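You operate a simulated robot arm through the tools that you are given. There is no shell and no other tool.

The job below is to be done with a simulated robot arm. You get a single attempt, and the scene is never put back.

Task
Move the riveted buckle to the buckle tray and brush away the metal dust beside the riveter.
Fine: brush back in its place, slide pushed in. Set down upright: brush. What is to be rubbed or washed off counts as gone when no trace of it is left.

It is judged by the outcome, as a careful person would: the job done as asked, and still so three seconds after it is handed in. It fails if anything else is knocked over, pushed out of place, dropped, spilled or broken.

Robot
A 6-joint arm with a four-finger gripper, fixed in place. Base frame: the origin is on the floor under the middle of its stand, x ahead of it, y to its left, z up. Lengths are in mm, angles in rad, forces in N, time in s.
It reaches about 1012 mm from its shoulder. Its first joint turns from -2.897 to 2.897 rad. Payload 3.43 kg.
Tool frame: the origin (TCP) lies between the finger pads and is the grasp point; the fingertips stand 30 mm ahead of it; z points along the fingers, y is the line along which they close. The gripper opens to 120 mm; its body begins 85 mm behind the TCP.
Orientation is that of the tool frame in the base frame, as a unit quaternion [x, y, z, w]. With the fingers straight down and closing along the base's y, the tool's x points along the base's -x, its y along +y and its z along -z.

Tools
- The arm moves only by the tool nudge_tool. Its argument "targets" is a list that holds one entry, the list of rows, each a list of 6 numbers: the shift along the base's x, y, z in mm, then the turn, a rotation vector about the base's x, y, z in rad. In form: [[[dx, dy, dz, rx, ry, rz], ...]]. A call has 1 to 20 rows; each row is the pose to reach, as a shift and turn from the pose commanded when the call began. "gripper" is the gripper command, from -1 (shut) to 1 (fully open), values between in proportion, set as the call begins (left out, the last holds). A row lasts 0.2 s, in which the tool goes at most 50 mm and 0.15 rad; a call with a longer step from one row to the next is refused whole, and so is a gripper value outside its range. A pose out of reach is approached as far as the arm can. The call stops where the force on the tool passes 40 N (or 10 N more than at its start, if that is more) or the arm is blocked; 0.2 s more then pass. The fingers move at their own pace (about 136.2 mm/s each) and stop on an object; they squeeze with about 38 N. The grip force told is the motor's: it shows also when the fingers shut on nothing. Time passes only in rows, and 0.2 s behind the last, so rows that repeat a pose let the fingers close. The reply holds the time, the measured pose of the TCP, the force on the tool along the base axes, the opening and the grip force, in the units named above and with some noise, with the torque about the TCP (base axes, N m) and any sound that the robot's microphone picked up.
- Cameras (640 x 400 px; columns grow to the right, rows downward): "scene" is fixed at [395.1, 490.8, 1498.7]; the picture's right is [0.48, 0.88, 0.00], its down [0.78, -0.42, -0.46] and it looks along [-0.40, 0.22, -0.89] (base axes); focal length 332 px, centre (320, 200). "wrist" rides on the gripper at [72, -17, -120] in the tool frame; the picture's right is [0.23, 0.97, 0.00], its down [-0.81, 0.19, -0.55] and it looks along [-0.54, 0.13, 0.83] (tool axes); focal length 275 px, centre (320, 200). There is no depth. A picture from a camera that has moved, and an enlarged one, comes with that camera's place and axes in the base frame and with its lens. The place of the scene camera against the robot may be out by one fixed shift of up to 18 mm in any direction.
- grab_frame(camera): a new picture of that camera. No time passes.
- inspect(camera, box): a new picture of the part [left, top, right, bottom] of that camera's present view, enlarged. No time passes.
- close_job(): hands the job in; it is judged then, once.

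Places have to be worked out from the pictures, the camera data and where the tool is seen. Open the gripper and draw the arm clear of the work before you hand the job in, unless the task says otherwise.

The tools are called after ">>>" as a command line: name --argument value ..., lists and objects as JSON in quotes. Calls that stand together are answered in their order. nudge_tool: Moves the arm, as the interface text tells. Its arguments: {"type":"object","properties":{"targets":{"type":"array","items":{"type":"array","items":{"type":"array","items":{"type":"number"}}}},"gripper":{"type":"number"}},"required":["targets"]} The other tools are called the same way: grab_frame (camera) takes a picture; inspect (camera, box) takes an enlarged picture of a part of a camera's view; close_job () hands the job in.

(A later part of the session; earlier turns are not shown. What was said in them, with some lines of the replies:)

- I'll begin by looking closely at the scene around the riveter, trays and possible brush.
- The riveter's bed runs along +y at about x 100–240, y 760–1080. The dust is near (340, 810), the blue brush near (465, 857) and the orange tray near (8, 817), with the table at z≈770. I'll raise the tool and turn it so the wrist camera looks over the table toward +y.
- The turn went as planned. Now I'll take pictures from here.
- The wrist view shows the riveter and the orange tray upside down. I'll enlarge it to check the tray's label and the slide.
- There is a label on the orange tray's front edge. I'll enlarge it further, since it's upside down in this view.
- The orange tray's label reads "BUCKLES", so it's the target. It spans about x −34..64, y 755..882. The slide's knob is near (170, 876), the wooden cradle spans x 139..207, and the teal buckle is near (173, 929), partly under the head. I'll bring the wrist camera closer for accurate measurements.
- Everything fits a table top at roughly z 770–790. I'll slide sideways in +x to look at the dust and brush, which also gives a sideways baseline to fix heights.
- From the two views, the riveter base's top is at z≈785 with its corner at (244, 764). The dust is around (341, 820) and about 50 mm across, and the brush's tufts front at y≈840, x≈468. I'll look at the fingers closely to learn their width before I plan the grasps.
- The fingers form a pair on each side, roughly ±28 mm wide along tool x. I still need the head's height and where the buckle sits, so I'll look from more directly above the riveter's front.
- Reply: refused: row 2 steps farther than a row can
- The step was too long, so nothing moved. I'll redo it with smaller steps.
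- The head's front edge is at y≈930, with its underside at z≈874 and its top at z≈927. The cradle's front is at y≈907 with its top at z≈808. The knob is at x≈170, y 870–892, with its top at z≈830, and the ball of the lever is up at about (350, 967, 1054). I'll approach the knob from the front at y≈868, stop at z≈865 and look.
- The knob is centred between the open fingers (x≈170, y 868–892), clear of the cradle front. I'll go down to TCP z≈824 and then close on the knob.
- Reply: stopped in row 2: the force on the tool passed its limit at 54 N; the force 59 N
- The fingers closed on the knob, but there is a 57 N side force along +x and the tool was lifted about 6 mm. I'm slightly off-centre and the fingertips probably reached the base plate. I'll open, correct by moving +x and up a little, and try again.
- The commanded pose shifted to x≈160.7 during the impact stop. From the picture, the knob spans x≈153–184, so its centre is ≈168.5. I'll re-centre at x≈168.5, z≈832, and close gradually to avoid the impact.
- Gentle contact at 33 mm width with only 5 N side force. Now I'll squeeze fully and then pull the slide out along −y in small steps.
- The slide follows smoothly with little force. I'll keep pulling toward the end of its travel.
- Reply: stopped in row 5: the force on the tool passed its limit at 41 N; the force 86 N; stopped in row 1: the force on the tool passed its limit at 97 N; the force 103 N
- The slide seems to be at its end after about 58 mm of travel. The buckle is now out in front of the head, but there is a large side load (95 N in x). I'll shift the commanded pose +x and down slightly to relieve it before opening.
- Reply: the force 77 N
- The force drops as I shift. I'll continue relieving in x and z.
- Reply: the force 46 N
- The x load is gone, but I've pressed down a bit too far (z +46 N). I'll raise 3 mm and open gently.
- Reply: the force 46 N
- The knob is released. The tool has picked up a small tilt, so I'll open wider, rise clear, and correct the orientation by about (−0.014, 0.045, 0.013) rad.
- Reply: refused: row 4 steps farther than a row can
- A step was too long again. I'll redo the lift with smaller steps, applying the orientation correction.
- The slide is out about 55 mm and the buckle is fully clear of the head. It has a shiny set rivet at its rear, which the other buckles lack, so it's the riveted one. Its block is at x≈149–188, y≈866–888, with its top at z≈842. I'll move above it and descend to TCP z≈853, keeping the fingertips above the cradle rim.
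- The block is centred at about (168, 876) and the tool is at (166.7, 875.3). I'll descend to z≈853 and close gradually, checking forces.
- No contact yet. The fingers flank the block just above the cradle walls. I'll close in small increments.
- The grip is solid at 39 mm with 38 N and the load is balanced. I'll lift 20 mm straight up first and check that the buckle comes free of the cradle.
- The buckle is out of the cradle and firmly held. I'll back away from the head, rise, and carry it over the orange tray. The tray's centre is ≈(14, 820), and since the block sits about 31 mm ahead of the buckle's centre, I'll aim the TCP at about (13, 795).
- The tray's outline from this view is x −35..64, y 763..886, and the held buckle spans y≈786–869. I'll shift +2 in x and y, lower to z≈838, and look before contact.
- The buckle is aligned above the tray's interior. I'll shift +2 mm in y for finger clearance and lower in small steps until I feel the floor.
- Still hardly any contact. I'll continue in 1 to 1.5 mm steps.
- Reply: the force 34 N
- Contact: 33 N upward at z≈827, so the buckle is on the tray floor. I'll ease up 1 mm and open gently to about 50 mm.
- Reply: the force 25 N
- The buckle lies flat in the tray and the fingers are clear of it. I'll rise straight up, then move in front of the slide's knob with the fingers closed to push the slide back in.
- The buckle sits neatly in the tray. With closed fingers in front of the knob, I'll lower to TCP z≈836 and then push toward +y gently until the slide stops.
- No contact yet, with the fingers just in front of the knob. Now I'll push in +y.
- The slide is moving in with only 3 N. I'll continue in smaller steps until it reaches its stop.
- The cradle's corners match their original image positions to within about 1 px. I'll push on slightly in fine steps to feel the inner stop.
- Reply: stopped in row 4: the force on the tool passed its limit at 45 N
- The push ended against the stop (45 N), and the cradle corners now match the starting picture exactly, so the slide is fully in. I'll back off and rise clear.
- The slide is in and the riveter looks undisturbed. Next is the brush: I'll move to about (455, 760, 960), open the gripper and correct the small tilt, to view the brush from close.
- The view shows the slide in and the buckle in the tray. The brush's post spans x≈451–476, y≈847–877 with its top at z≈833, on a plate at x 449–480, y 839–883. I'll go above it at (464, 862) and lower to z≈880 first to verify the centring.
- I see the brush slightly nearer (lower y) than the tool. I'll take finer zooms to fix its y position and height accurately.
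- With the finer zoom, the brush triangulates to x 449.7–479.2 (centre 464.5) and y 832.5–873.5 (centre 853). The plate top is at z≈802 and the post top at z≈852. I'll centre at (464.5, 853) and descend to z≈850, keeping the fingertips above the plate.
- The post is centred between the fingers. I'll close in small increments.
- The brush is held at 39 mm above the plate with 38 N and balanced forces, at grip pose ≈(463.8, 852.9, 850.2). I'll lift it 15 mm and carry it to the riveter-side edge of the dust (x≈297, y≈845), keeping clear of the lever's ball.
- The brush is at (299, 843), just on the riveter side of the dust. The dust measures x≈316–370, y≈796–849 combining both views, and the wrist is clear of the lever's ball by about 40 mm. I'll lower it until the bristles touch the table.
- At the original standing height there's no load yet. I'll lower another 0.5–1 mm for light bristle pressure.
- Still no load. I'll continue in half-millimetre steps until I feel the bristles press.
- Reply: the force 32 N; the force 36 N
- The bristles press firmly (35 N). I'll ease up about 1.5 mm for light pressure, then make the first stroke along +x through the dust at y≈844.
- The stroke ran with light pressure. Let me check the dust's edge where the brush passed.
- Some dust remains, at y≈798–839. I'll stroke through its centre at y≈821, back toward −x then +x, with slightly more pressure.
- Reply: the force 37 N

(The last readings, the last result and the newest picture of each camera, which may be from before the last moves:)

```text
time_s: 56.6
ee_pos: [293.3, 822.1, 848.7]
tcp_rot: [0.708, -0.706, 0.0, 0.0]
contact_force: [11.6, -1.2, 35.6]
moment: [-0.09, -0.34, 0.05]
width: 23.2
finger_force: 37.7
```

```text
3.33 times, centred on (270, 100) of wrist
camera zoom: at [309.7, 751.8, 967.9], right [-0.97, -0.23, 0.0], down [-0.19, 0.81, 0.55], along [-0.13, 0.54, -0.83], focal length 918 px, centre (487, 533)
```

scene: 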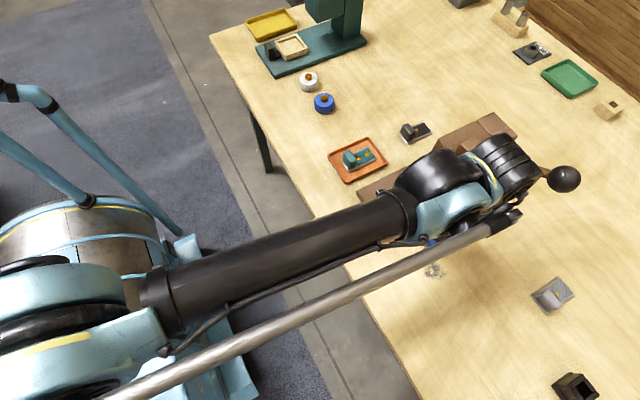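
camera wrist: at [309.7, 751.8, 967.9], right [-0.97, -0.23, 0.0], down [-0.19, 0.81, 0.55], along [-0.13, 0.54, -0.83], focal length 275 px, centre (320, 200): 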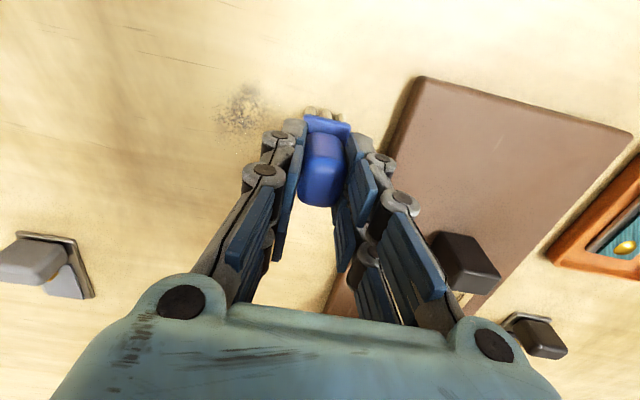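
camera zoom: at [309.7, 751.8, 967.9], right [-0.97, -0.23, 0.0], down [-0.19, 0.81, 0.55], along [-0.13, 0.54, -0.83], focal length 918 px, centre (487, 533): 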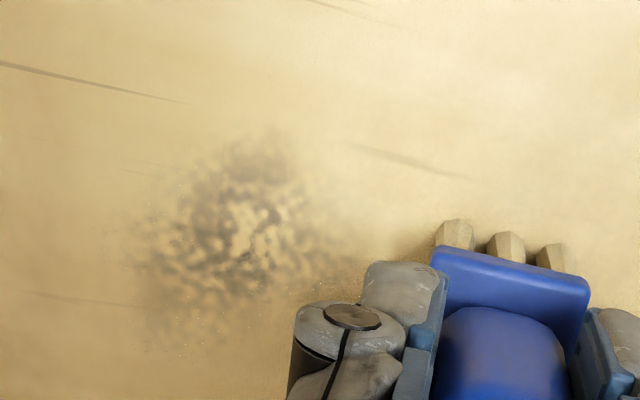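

The dust is fading with each pass. The pressure is close to the limit, so I'll ease up 0.6 mm and make several back-and-forth strokes at different y lines.

>>> nudge_tool --targets '[[[0, 0, 0.6, 0, 0, 0], [19, 0, 0.6, 0, 0, 0], [38, 0, 0.6, 0, 0, 0], [57, 0, 0.6, 0, 0, 0], [76, 0, 0.6, 0, 0, 0], [95, 0, 0.6, 0, 0, 0], [95, -7, 0.6, 0, 0, 0], [95, -14, 0.6, 0, 0, 0], [76, -14, 0.6, 0, 0, 0], [57, -14, 0.6, 0, 0, 0], [38, -14, 0.6, 0, 0, 0], [19, -14, 0.6, 0, 0, 0], [0, -14, 0.6, 0, 0, 0], [0, -7, 0.6, 0, 0, 0], [0, 0, 0.6, 0, 0, 0], [19, 0, 0.6, 0, 0, 0], [38, 0, 0.6, 0, 0, 0], [57, 0, 0.6, 0, 0, 0], [76, 0, 0.6, 0, 0, 0], [95, 0, 0.6, 0, 0, 0]]]' --gripper -0.7

>>> grab_frame --camera "wrist"

>>> inspect --camera "wrist" --box '[330, 40, 490, 160]'

```text
time_s: 60.8
ee_pos: [389.4, 821.8, 848.1]
tcp_rot: [0.707, -0.707, 0.001, 0.0]
contact_force: [-0.7, 0.8, -0.3]
moment: [-0.02, -0.04, -0.02]
width: 23.0
finger_force: 37.7
```

```text
taken
camera wrist: at [405.7, 752.2, 968.6], right [-0.97, -0.23, 0.0], down [-0.19, 0.81, 0.55], along [-0.13, 0.54, -0.83], focal length 275 px, centre (320, 200)
```

wrist: 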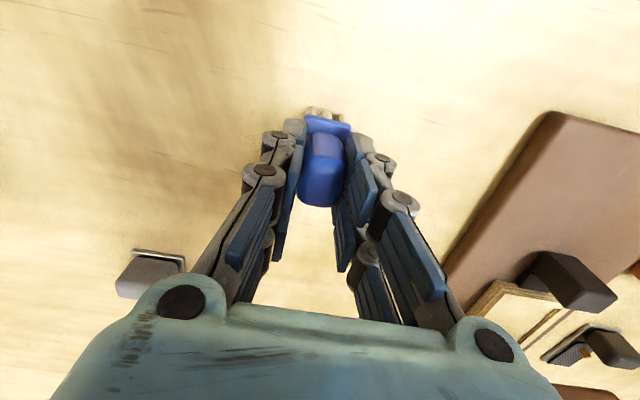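

```text
3.33 times, centred on (410, 100) of wrist
camera zoom: at [405.7, 752.2, 968.6], right [-0.97, -0.23, 0.0], down [-0.19, 0.81, 0.55], along [-0.13, 0.54, -0.83], focal length 918 px, centre (20, 533)
```

zoom: 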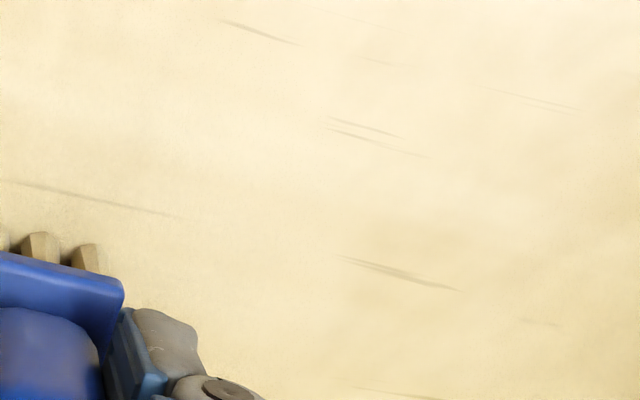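

The dust looks gone. For certainty I'll make a few extra strokes slightly lower across the neighbouring lines, then lift and inspect the bare spot.

>>> nudge_tool --targets '[[[0, -12, -0.3, 0, 0, 0], [-21, -12, -0.3, 0, 0, 0], [-42, -12, -0.3, 0, 0, 0], [-63, -12, -0.2, 0, 0, 0], [-84, -12, 0, 0, 0, 0], [-84, 2, 0, 0, 0, 0], [-63, 2, -0.2, 0, 0, 0], [-42, 2, -0.3, 0, 0, 0], [-21, 2, -0.3, 0, 0, 0], [0, 2, -0.3, 0, 0, 0], [0, 16, -0.3, 0, 0, 0], [-21, 16, -0.3, 0, 0, 0], [-42, 16, -0.3, 0, 0, 0], [-63, 16, -0.2, 0, 0, 0], [-84, 16, 0, 0, 0, 0], [-63, 16, -0.2, 0, 0, 0], [-42, 16, -0.3, 0, 0, 0], [-21, 16, -0.3, 0, 0, 0], [0, 16, -0.3, 0, 0, 0], [10, 16, 2, 0, 0, 0]]]' --gripper -0.7

>>> nudge_tool --targets '[[[0, 0, 10, 0, 0, 0], [0, 0, 22, 0, 0, 0], [20, 0, 22, 0, 0, 0], [40, 0, 22, 0, 0, 0], [40, 0, 22, 0, 0, 0]]]' --gripper -0.7

>>> grab_frame --camera "wrist"

>>> inspect --camera "wrist" --box '[340, 60, 520, 180]'

>>> grab_frame --camera "scene"

```text
time_s: 65.0
ee_pos: [399.8, 838.3, 850.4]
tcp_rot: [0.708, -0.706, 0.001, 0.0]
contact_force: [-0.6, 0.6, -0.6]
moment: [0.0, 0.03, -0.02]
width: 23.1
finger_force: 38.3
```

```text
time_s: 66.2
ee_pos: [440.4, 840.3, 872.0]
tcp_rot: [0.708, -0.706, 0.001, 0.0]
contact_force: [0.1, 0.1, -0.8]
moment: [0.02, 0.0, 0.01]
width: 23.4
finger_force: 38.6
```

```text
taken
camera wrist: at [457.4, 770.1, 993.0], right [-0.97, -0.23, 0.0], down [-0.19, 0.81, 0.55], along [-0.13, 0.54, -0.83], focal length 275 px, centre (320, 200)
```

wrist: 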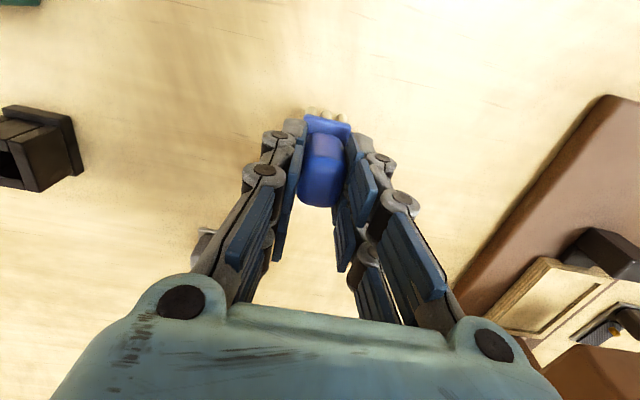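

```text
3.33 times, centred on (430, 120) of wrist
camera zoom: at [457.4, 770.1, 993.0], right [-0.97, -0.23, 0.0], down [-0.19, 0.81, 0.55], along [-0.13, 0.54, -0.83], focal length 918 px, centre (-47, 467)
```

zoom: 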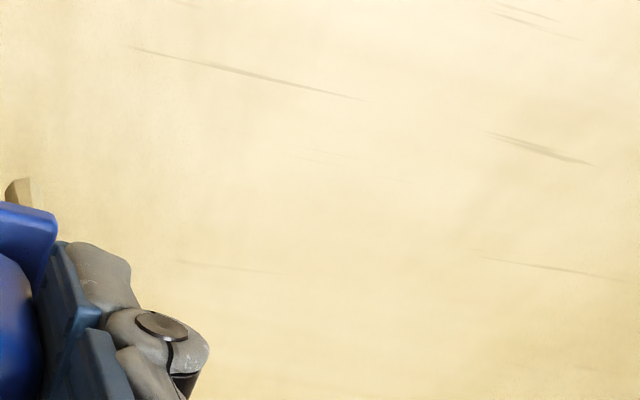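

```text
taken
```

scene: 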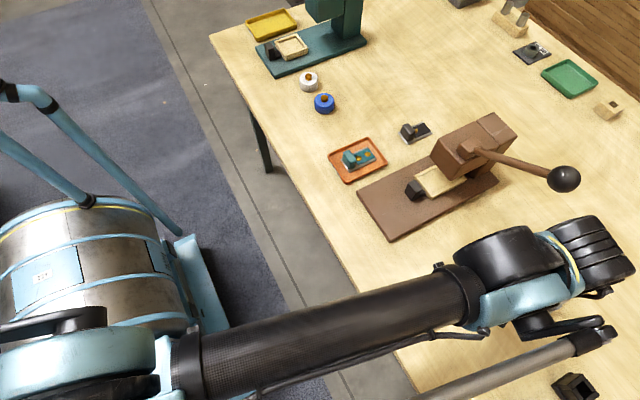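

The spot is clean, with no trace left. Now I'll return the brush to its original place. By commanded bookkeeping the offset is (+25, +14, −22.4) from here. I'll stop 2.4 mm above the table first.

>>> nudge_tool --targets '[[[12, 7, 0, 0, 0, 0], [25, 14, 0, 0, 0, 0], [25, 14, -10, 0, 0, 0], [25, 14, -18, 0, 0, 0], [25, 14, -20, 0, 0, 0], [25, 14, -20, 0, 0, 0]]]' --gripper -0.7

>>> inspect --camera "wrist" --box '[210, 70, 430, 270]'

```text
time_s: 67.6
ee_pos: [465.2, 854.5, 852.5]
tcp_rot: [0.708, -0.707, 0.001, -0.001]
contact_force: [-0.8, 0.7, -0.8]
moment: [-0.02, -0.01, 0.01]
width: 23.4
finger_force: 37.9
```

```text
2.00 times, centred on (320, 170) of wrist
camera zoom: at [481.8, 783.6, 972.8], right [-0.97, -0.23, 0.0], down [-0.19, 0.81, 0.55], along [-0.13, 0.54, -0.83], focal length 551 px, centre (320, 260)
```

zoom: 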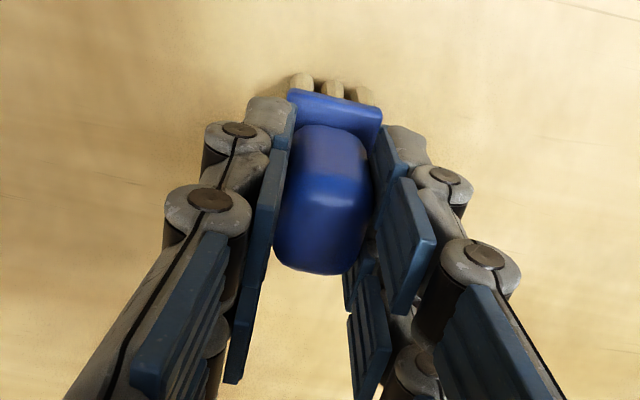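

The brush is above its original spot and still upright in the grip. I'll lower in small steps until the bristles touch.

>>> nudge_tool --targets '[[[0, 0, -0.8, 0, 0, 0], [0, 0, -1.6, 0, 0, 0]]]' --gripper -0.7

>>> nudge_tool --targets '[[[0, 0, -0.5, 0, 0, 0], [0, 0, -0.8, 0, 0, 0]]]' --gripper -0.7

>>> nudge_tool --targets '[[[0, 0, -0.4, 0, 0, 0], [0, 0, -0.7, 0, 0, 0]]]' --gripper -0.7

```text
time_s: 68.2
ee_pos: [466.1, 854.8, 851.2]
tcp_rot: [0.708, -0.707, 0.002, 0.0]
contact_force: [0.7, 0.2, -1.1]
moment: [0.03, -0.03, 0.0]
width: 23.4
finger_force: 38.0
```

```text
time_s: 68.8
ee_pos: [466.6, 853.2, 851.2]
tcp_rot: [0.708, -0.707, 0.001, 0.0]
contact_force: [0.5, -0.1, 0.1]
moment: [0.0, -0.02, 0.0]
width: 23.1
finger_force: 37.4
```

```text
time_s: 69.4
ee_pos: [464.2, 852.2, 850.2]
tcp_rot: [0.708, -0.707, 0.001, -0.001]
contact_force: [0.9, 0.3, -1.2]
moment: [-0.01, -0.01, -0.01]
width: 23.3
finger_force: 37.9
```

No contact yet. I'll keep lowering gently in half-millimetre steps.

>>> nudge_tool --targets '[[[0, 0, -0.3, 0, 0, 0], [0, 0, -0.6, 0, 0, 0]]]' --gripper -0.7

>>> nudge_tool --targets '[[[0, 0, -0.3, 0, 0, 0], [0, 0, -0.6, 0, 0, 0]]]' --gripper -0.7

>>> nudge_tool --targets '[[[0, 0, -0.3, 0, 0, 0], [0, 0, -0.6, 0, 0, 0]]]' --gripper -0.7

```text
time_s: 70.0
ee_pos: [464.9, 851.4, 849.4]
tcp_rot: [0.708, -0.706, 0.001, 0.0]
contact_force: [-0.2, 0.6, -1.0]
moment: [0.04, 0.01, -0.01]
width: 23.4
finger_force: 38.5
```

```text
time_s: 70.6
ee_pos: [464.5, 852.9, 848.7]
tcp_rot: [0.708, -0.706, 0.001, -0.001]
contact_force: [-0.1, -0.2, -0.6]
moment: [0.01, -0.03, -0.01]
width: 23.1
finger_force: 38.4
```

```text
time_s: 71.2
ee_pos: [464.3, 852.4, 847.7]
tcp_rot: [0.707, -0.707, 0.001, 0.0]
contact_force: [-1.0, 1.0, 3.3]
moment: [0.05, 0.07, -0.01]
width: 23.1
finger_force: 38.3
```

The bristles just touch (3 N). Now I'll release gently.

>>> nudge_tool --targets '[[[0, 0, -0.2, 0, 0, 0], [0, 0, -0.2, 0, 0, 0]]]' --gripper -0.6

>>> nudge_tool --targets '[[[0, 0, 0, 0, 0, 0], [0, 0, 0, 0, 0, 0]]]' --gripper -0.5

>>> nudge_tool --targets '[[[0, 0, 0, 0, 0, 0], [0, 0, 0, 0, 0, 0]]]' --gripper 0.0

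>>> inspect --camera "wrist" --box '[210, 70, 430, 270]'

```text
time_s: 71.8
ee_pos: [464.8, 852.4, 847.9]
tcp_rot: [0.707, -0.707, 0.001, -0.001]
contact_force: [-0.7, -1.1, 0.6]
moment: [-0.01, -0.03, 0.02]
width: 23.8
finger_force: 0.2
```

```text
time_s: 72.4
ee_pos: [464.8, 852.7, 846.3]
tcp_rot: [0.708, -0.706, 0.002, 0.0]
contact_force: [0.3, -0.1, -0.1]
moment: [0.0, 0.02, -0.02]
width: 30.1
finger_force: 0.0
```

```text
time_s: 73.0
ee_pos: [465.1, 852.4, 846.3]
tcp_rot: [0.708, -0.707, 0.001, 0.0]
contact_force: [0.9, 0.5, 0.2]
moment: [0.0, 0.01, -0.02]
width: 59.9
finger_force: 0.2
```

```text
2.00 times, centred on (320, 170) of wrist
camera zoom: at [481.0, 782.2, 967.2], right [-0.97, -0.23, 0.0], down [-0.19, 0.81, 0.55], along [-0.13, 0.54, -0.83], focal length 551 px, centre (320, 260)
```

zoom: 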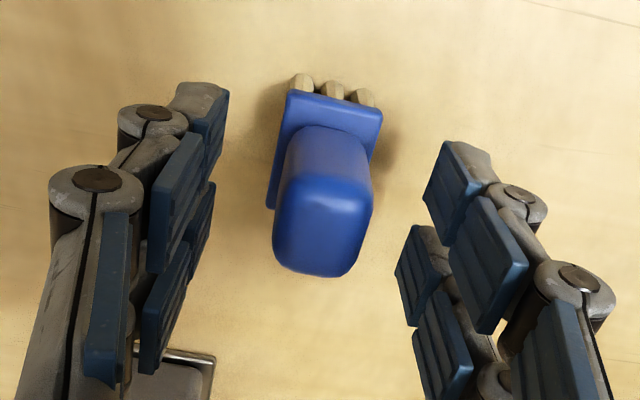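

The brush stands upright in its place and the fingers are clear. I'll rise straight up and then draw the arm back from the table.

>>> nudge_tool --targets '[[[0, 0, 15, 0, 0, 0], [0, 0, 45, 0, 0, 0], [0, 0, 80, 0, 0, 0], [0, 0, 120, 0, 0, 0], [0, -30, 150, 0, 0, 0], [0, -75, 160, 0, 0, 0], [0, -120, 160, 0, 0, 0], [-20, -160, 160, 0, 0, 0], [-50, -195, 160, 0, 0, 0], [-50, -195, 160, 0, 0, 0]]]' --gripper 0.2

>>> grab_frame --camera "wrist"

>>> grab_frame --camera "scene"

```text
time_s: 75.2
ee_pos: [412.4, 656.7, 1010.9]
tcp_rot: [0.708, -0.707, 0.001, 0.0]
contact_force: [0.5, -0.3, -0.6]
moment: [0.02, -0.03, 0.02]
width: 72.3
finger_force: 0.1
```

```text
taken
camera wrist: at [428.6, 586.3, 1131.3], right [-0.97, -0.23, 0.0], down [-0.19, 0.81, 0.55], along [-0.13, 0.54, -0.83], focal length 275 px, centre (320, 200)
```

wrist: 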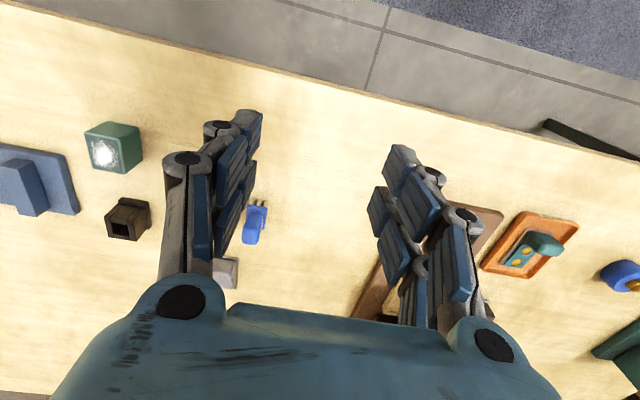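

```text
taken
```

scene: 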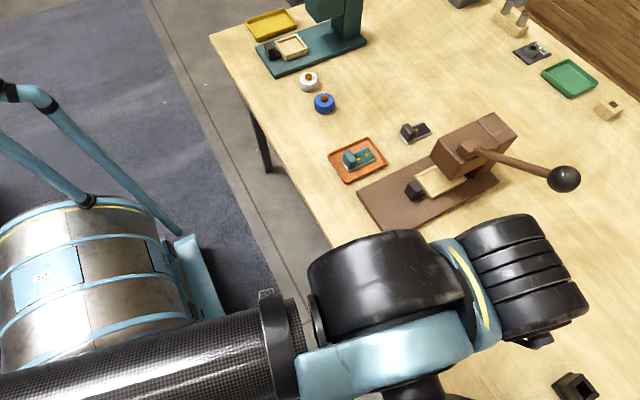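

The table spot is clean in this view as well. I'll withdraw the arm to near its starting position, so that the scene camera gets an unobstructed view for a final check.

>>> nudge_tool --targets '[[[-40, -22, 5, 0, 0, 0], [-80, -44, 10, 0, 0, 0], [-120, -66, 15, 0, 0, 0], [-160, -88, 20, 0, 0, 0], [-200, -110, 25, 0, 0, 0], [-240, -130, 30, 0, 0, 0], [-280, -150, 35, 0, 0, 0], [-320, -170, 40, 0, 0, 0], [-360, -185, 40, 0, 0, 0], [-400, -198, 40, 0, 0, 0], [-418, -200, 40, 0, 0, 0], [-418, -200, 40, 0, 0, 0]]]' --gripper 1

>>> grab_frame --camera "scene"

>>> inspect --camera "scene" --box '[400, 230, 520, 335]'

>>> inspect --camera "scene" --box '[320, 110, 500, 250]'

>>> inspect --camera "scene" --box '[460, 280, 520, 335]'

```text
time_s: 77.8
ee_pos: [-3.2, 458.1, 1048.2]
tcp_rot: [0.708, -0.706, 0.001, 0.0]
contact_force: [-0.3, -0.2, 0.5]
moment: [0.01, 0.02, -0.02]
width: 119.9
finger_force: 0.1
```

```text
taken
```

scene: 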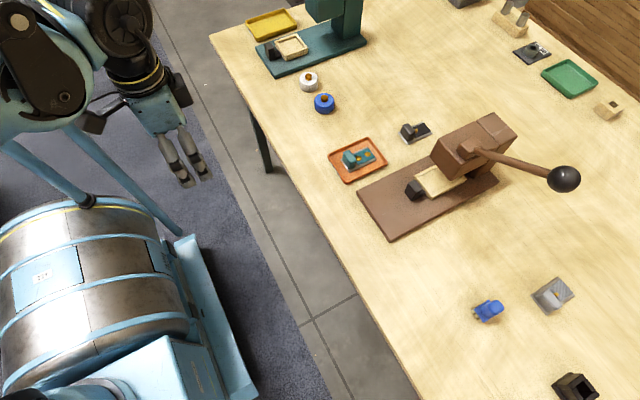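

```text
3.81 times, centred on (460, 282) of scene
camera zoom: at [395.1, 490.8, 1498.7], right [0.48, 0.88, 0.0], down [0.78, -0.42, -0.46], along [-0.4, 0.22, -0.89], focal length 1266 px, centre (-213, -114)
```

zoom: 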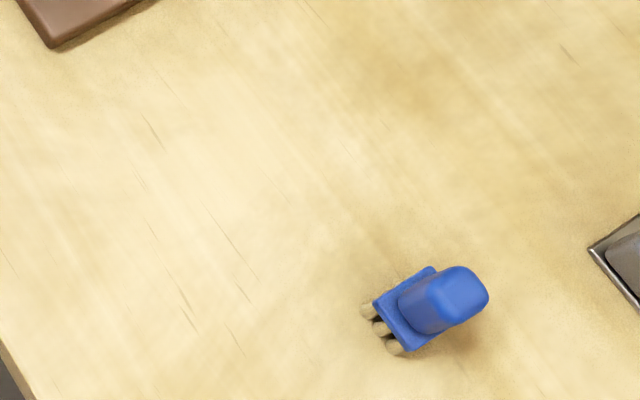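

```text
2.86 times, centred on (410, 180) of scene
camera zoom: at [395.1, 490.8, 1498.7], right [0.48, 0.88, 0.0], down [0.78, -0.42, -0.46], along [-0.4, 0.22, -0.89], focal length 950 px, centre (63, 257)
```

zoom: 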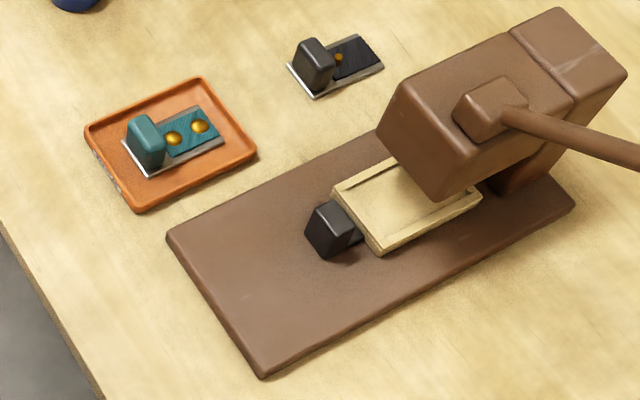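

```text
7.27 times, centred on (490, 308) of scene
camera zoom: at [395.1, 490.8, 1498.7], right [0.48, 0.88, 0.0], down [0.78, -0.42, -0.46], along [-0.4, 0.22, -0.89], focal length 2417 px, centre (-916, -582)
```

zoom: 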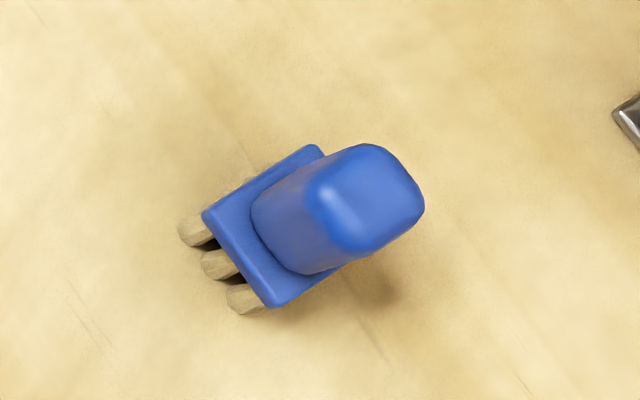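

The brush sits within about 1 mm of its original position, the dust is gone and the buckle is in its tray. One last comparison of the slide against the first picture.

>>> inspect --camera "scene" --box '[400, 150, 480, 205]'

```text
7.27 times, centred on (440, 178) of scene
camera zoom: at [395.1, 490.8, 1498.7], right [0.48, 0.88, 0.0], down [0.78, -0.42, -0.46], along [-0.4, 0.22, -0.89], focal length 2417 px, centre (-553, 364)
```

zoom: 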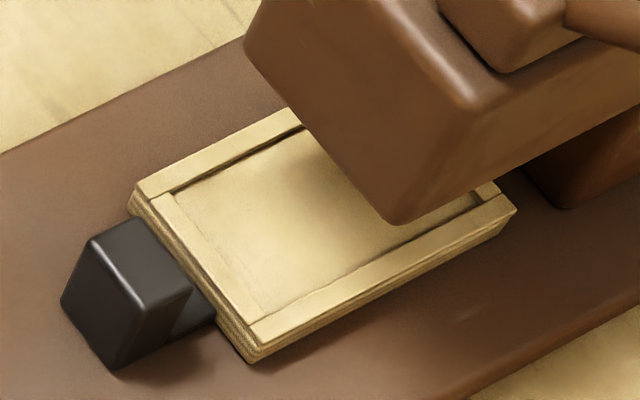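

The slide's position matches the first picture exactly, so it's fully pushed in. The buckle is in the BUCKLES tray, the dust is gone, the brush stands upright in its place, and the arm is clear with the gripper open. I'm handing the job in.

>>> close_job

```text
The job is handed in.
```

The riveted buckle is in the orange tray labelled "BUCKLES", and the metal dust beside the riveter is brushed away with no trace left in the final pictures. The job is handed in.

- **Buckle:** I took the teal buckle from the riveter's cradle. It was the only one I saw with a second, shiny rivet at its rear.
- **Slide:** I pulled it out about 55 mm to free the buckle, then pushed it back until it hit its stop. It matches its position in the first picture.
- **Brush:** It is standing upright within about 1 mm of where it started. I took "its place" to mean that spot on the table, not the black box nearby.
- **Forces:** The force on the tool passed its 40 N limit four times while I worked the slide. The highest reading was 97 N, on the slide's knob. The pictures show nothing moved or damaged by it.

The gripper is open and the arm is back near its starting position, clear of the table.
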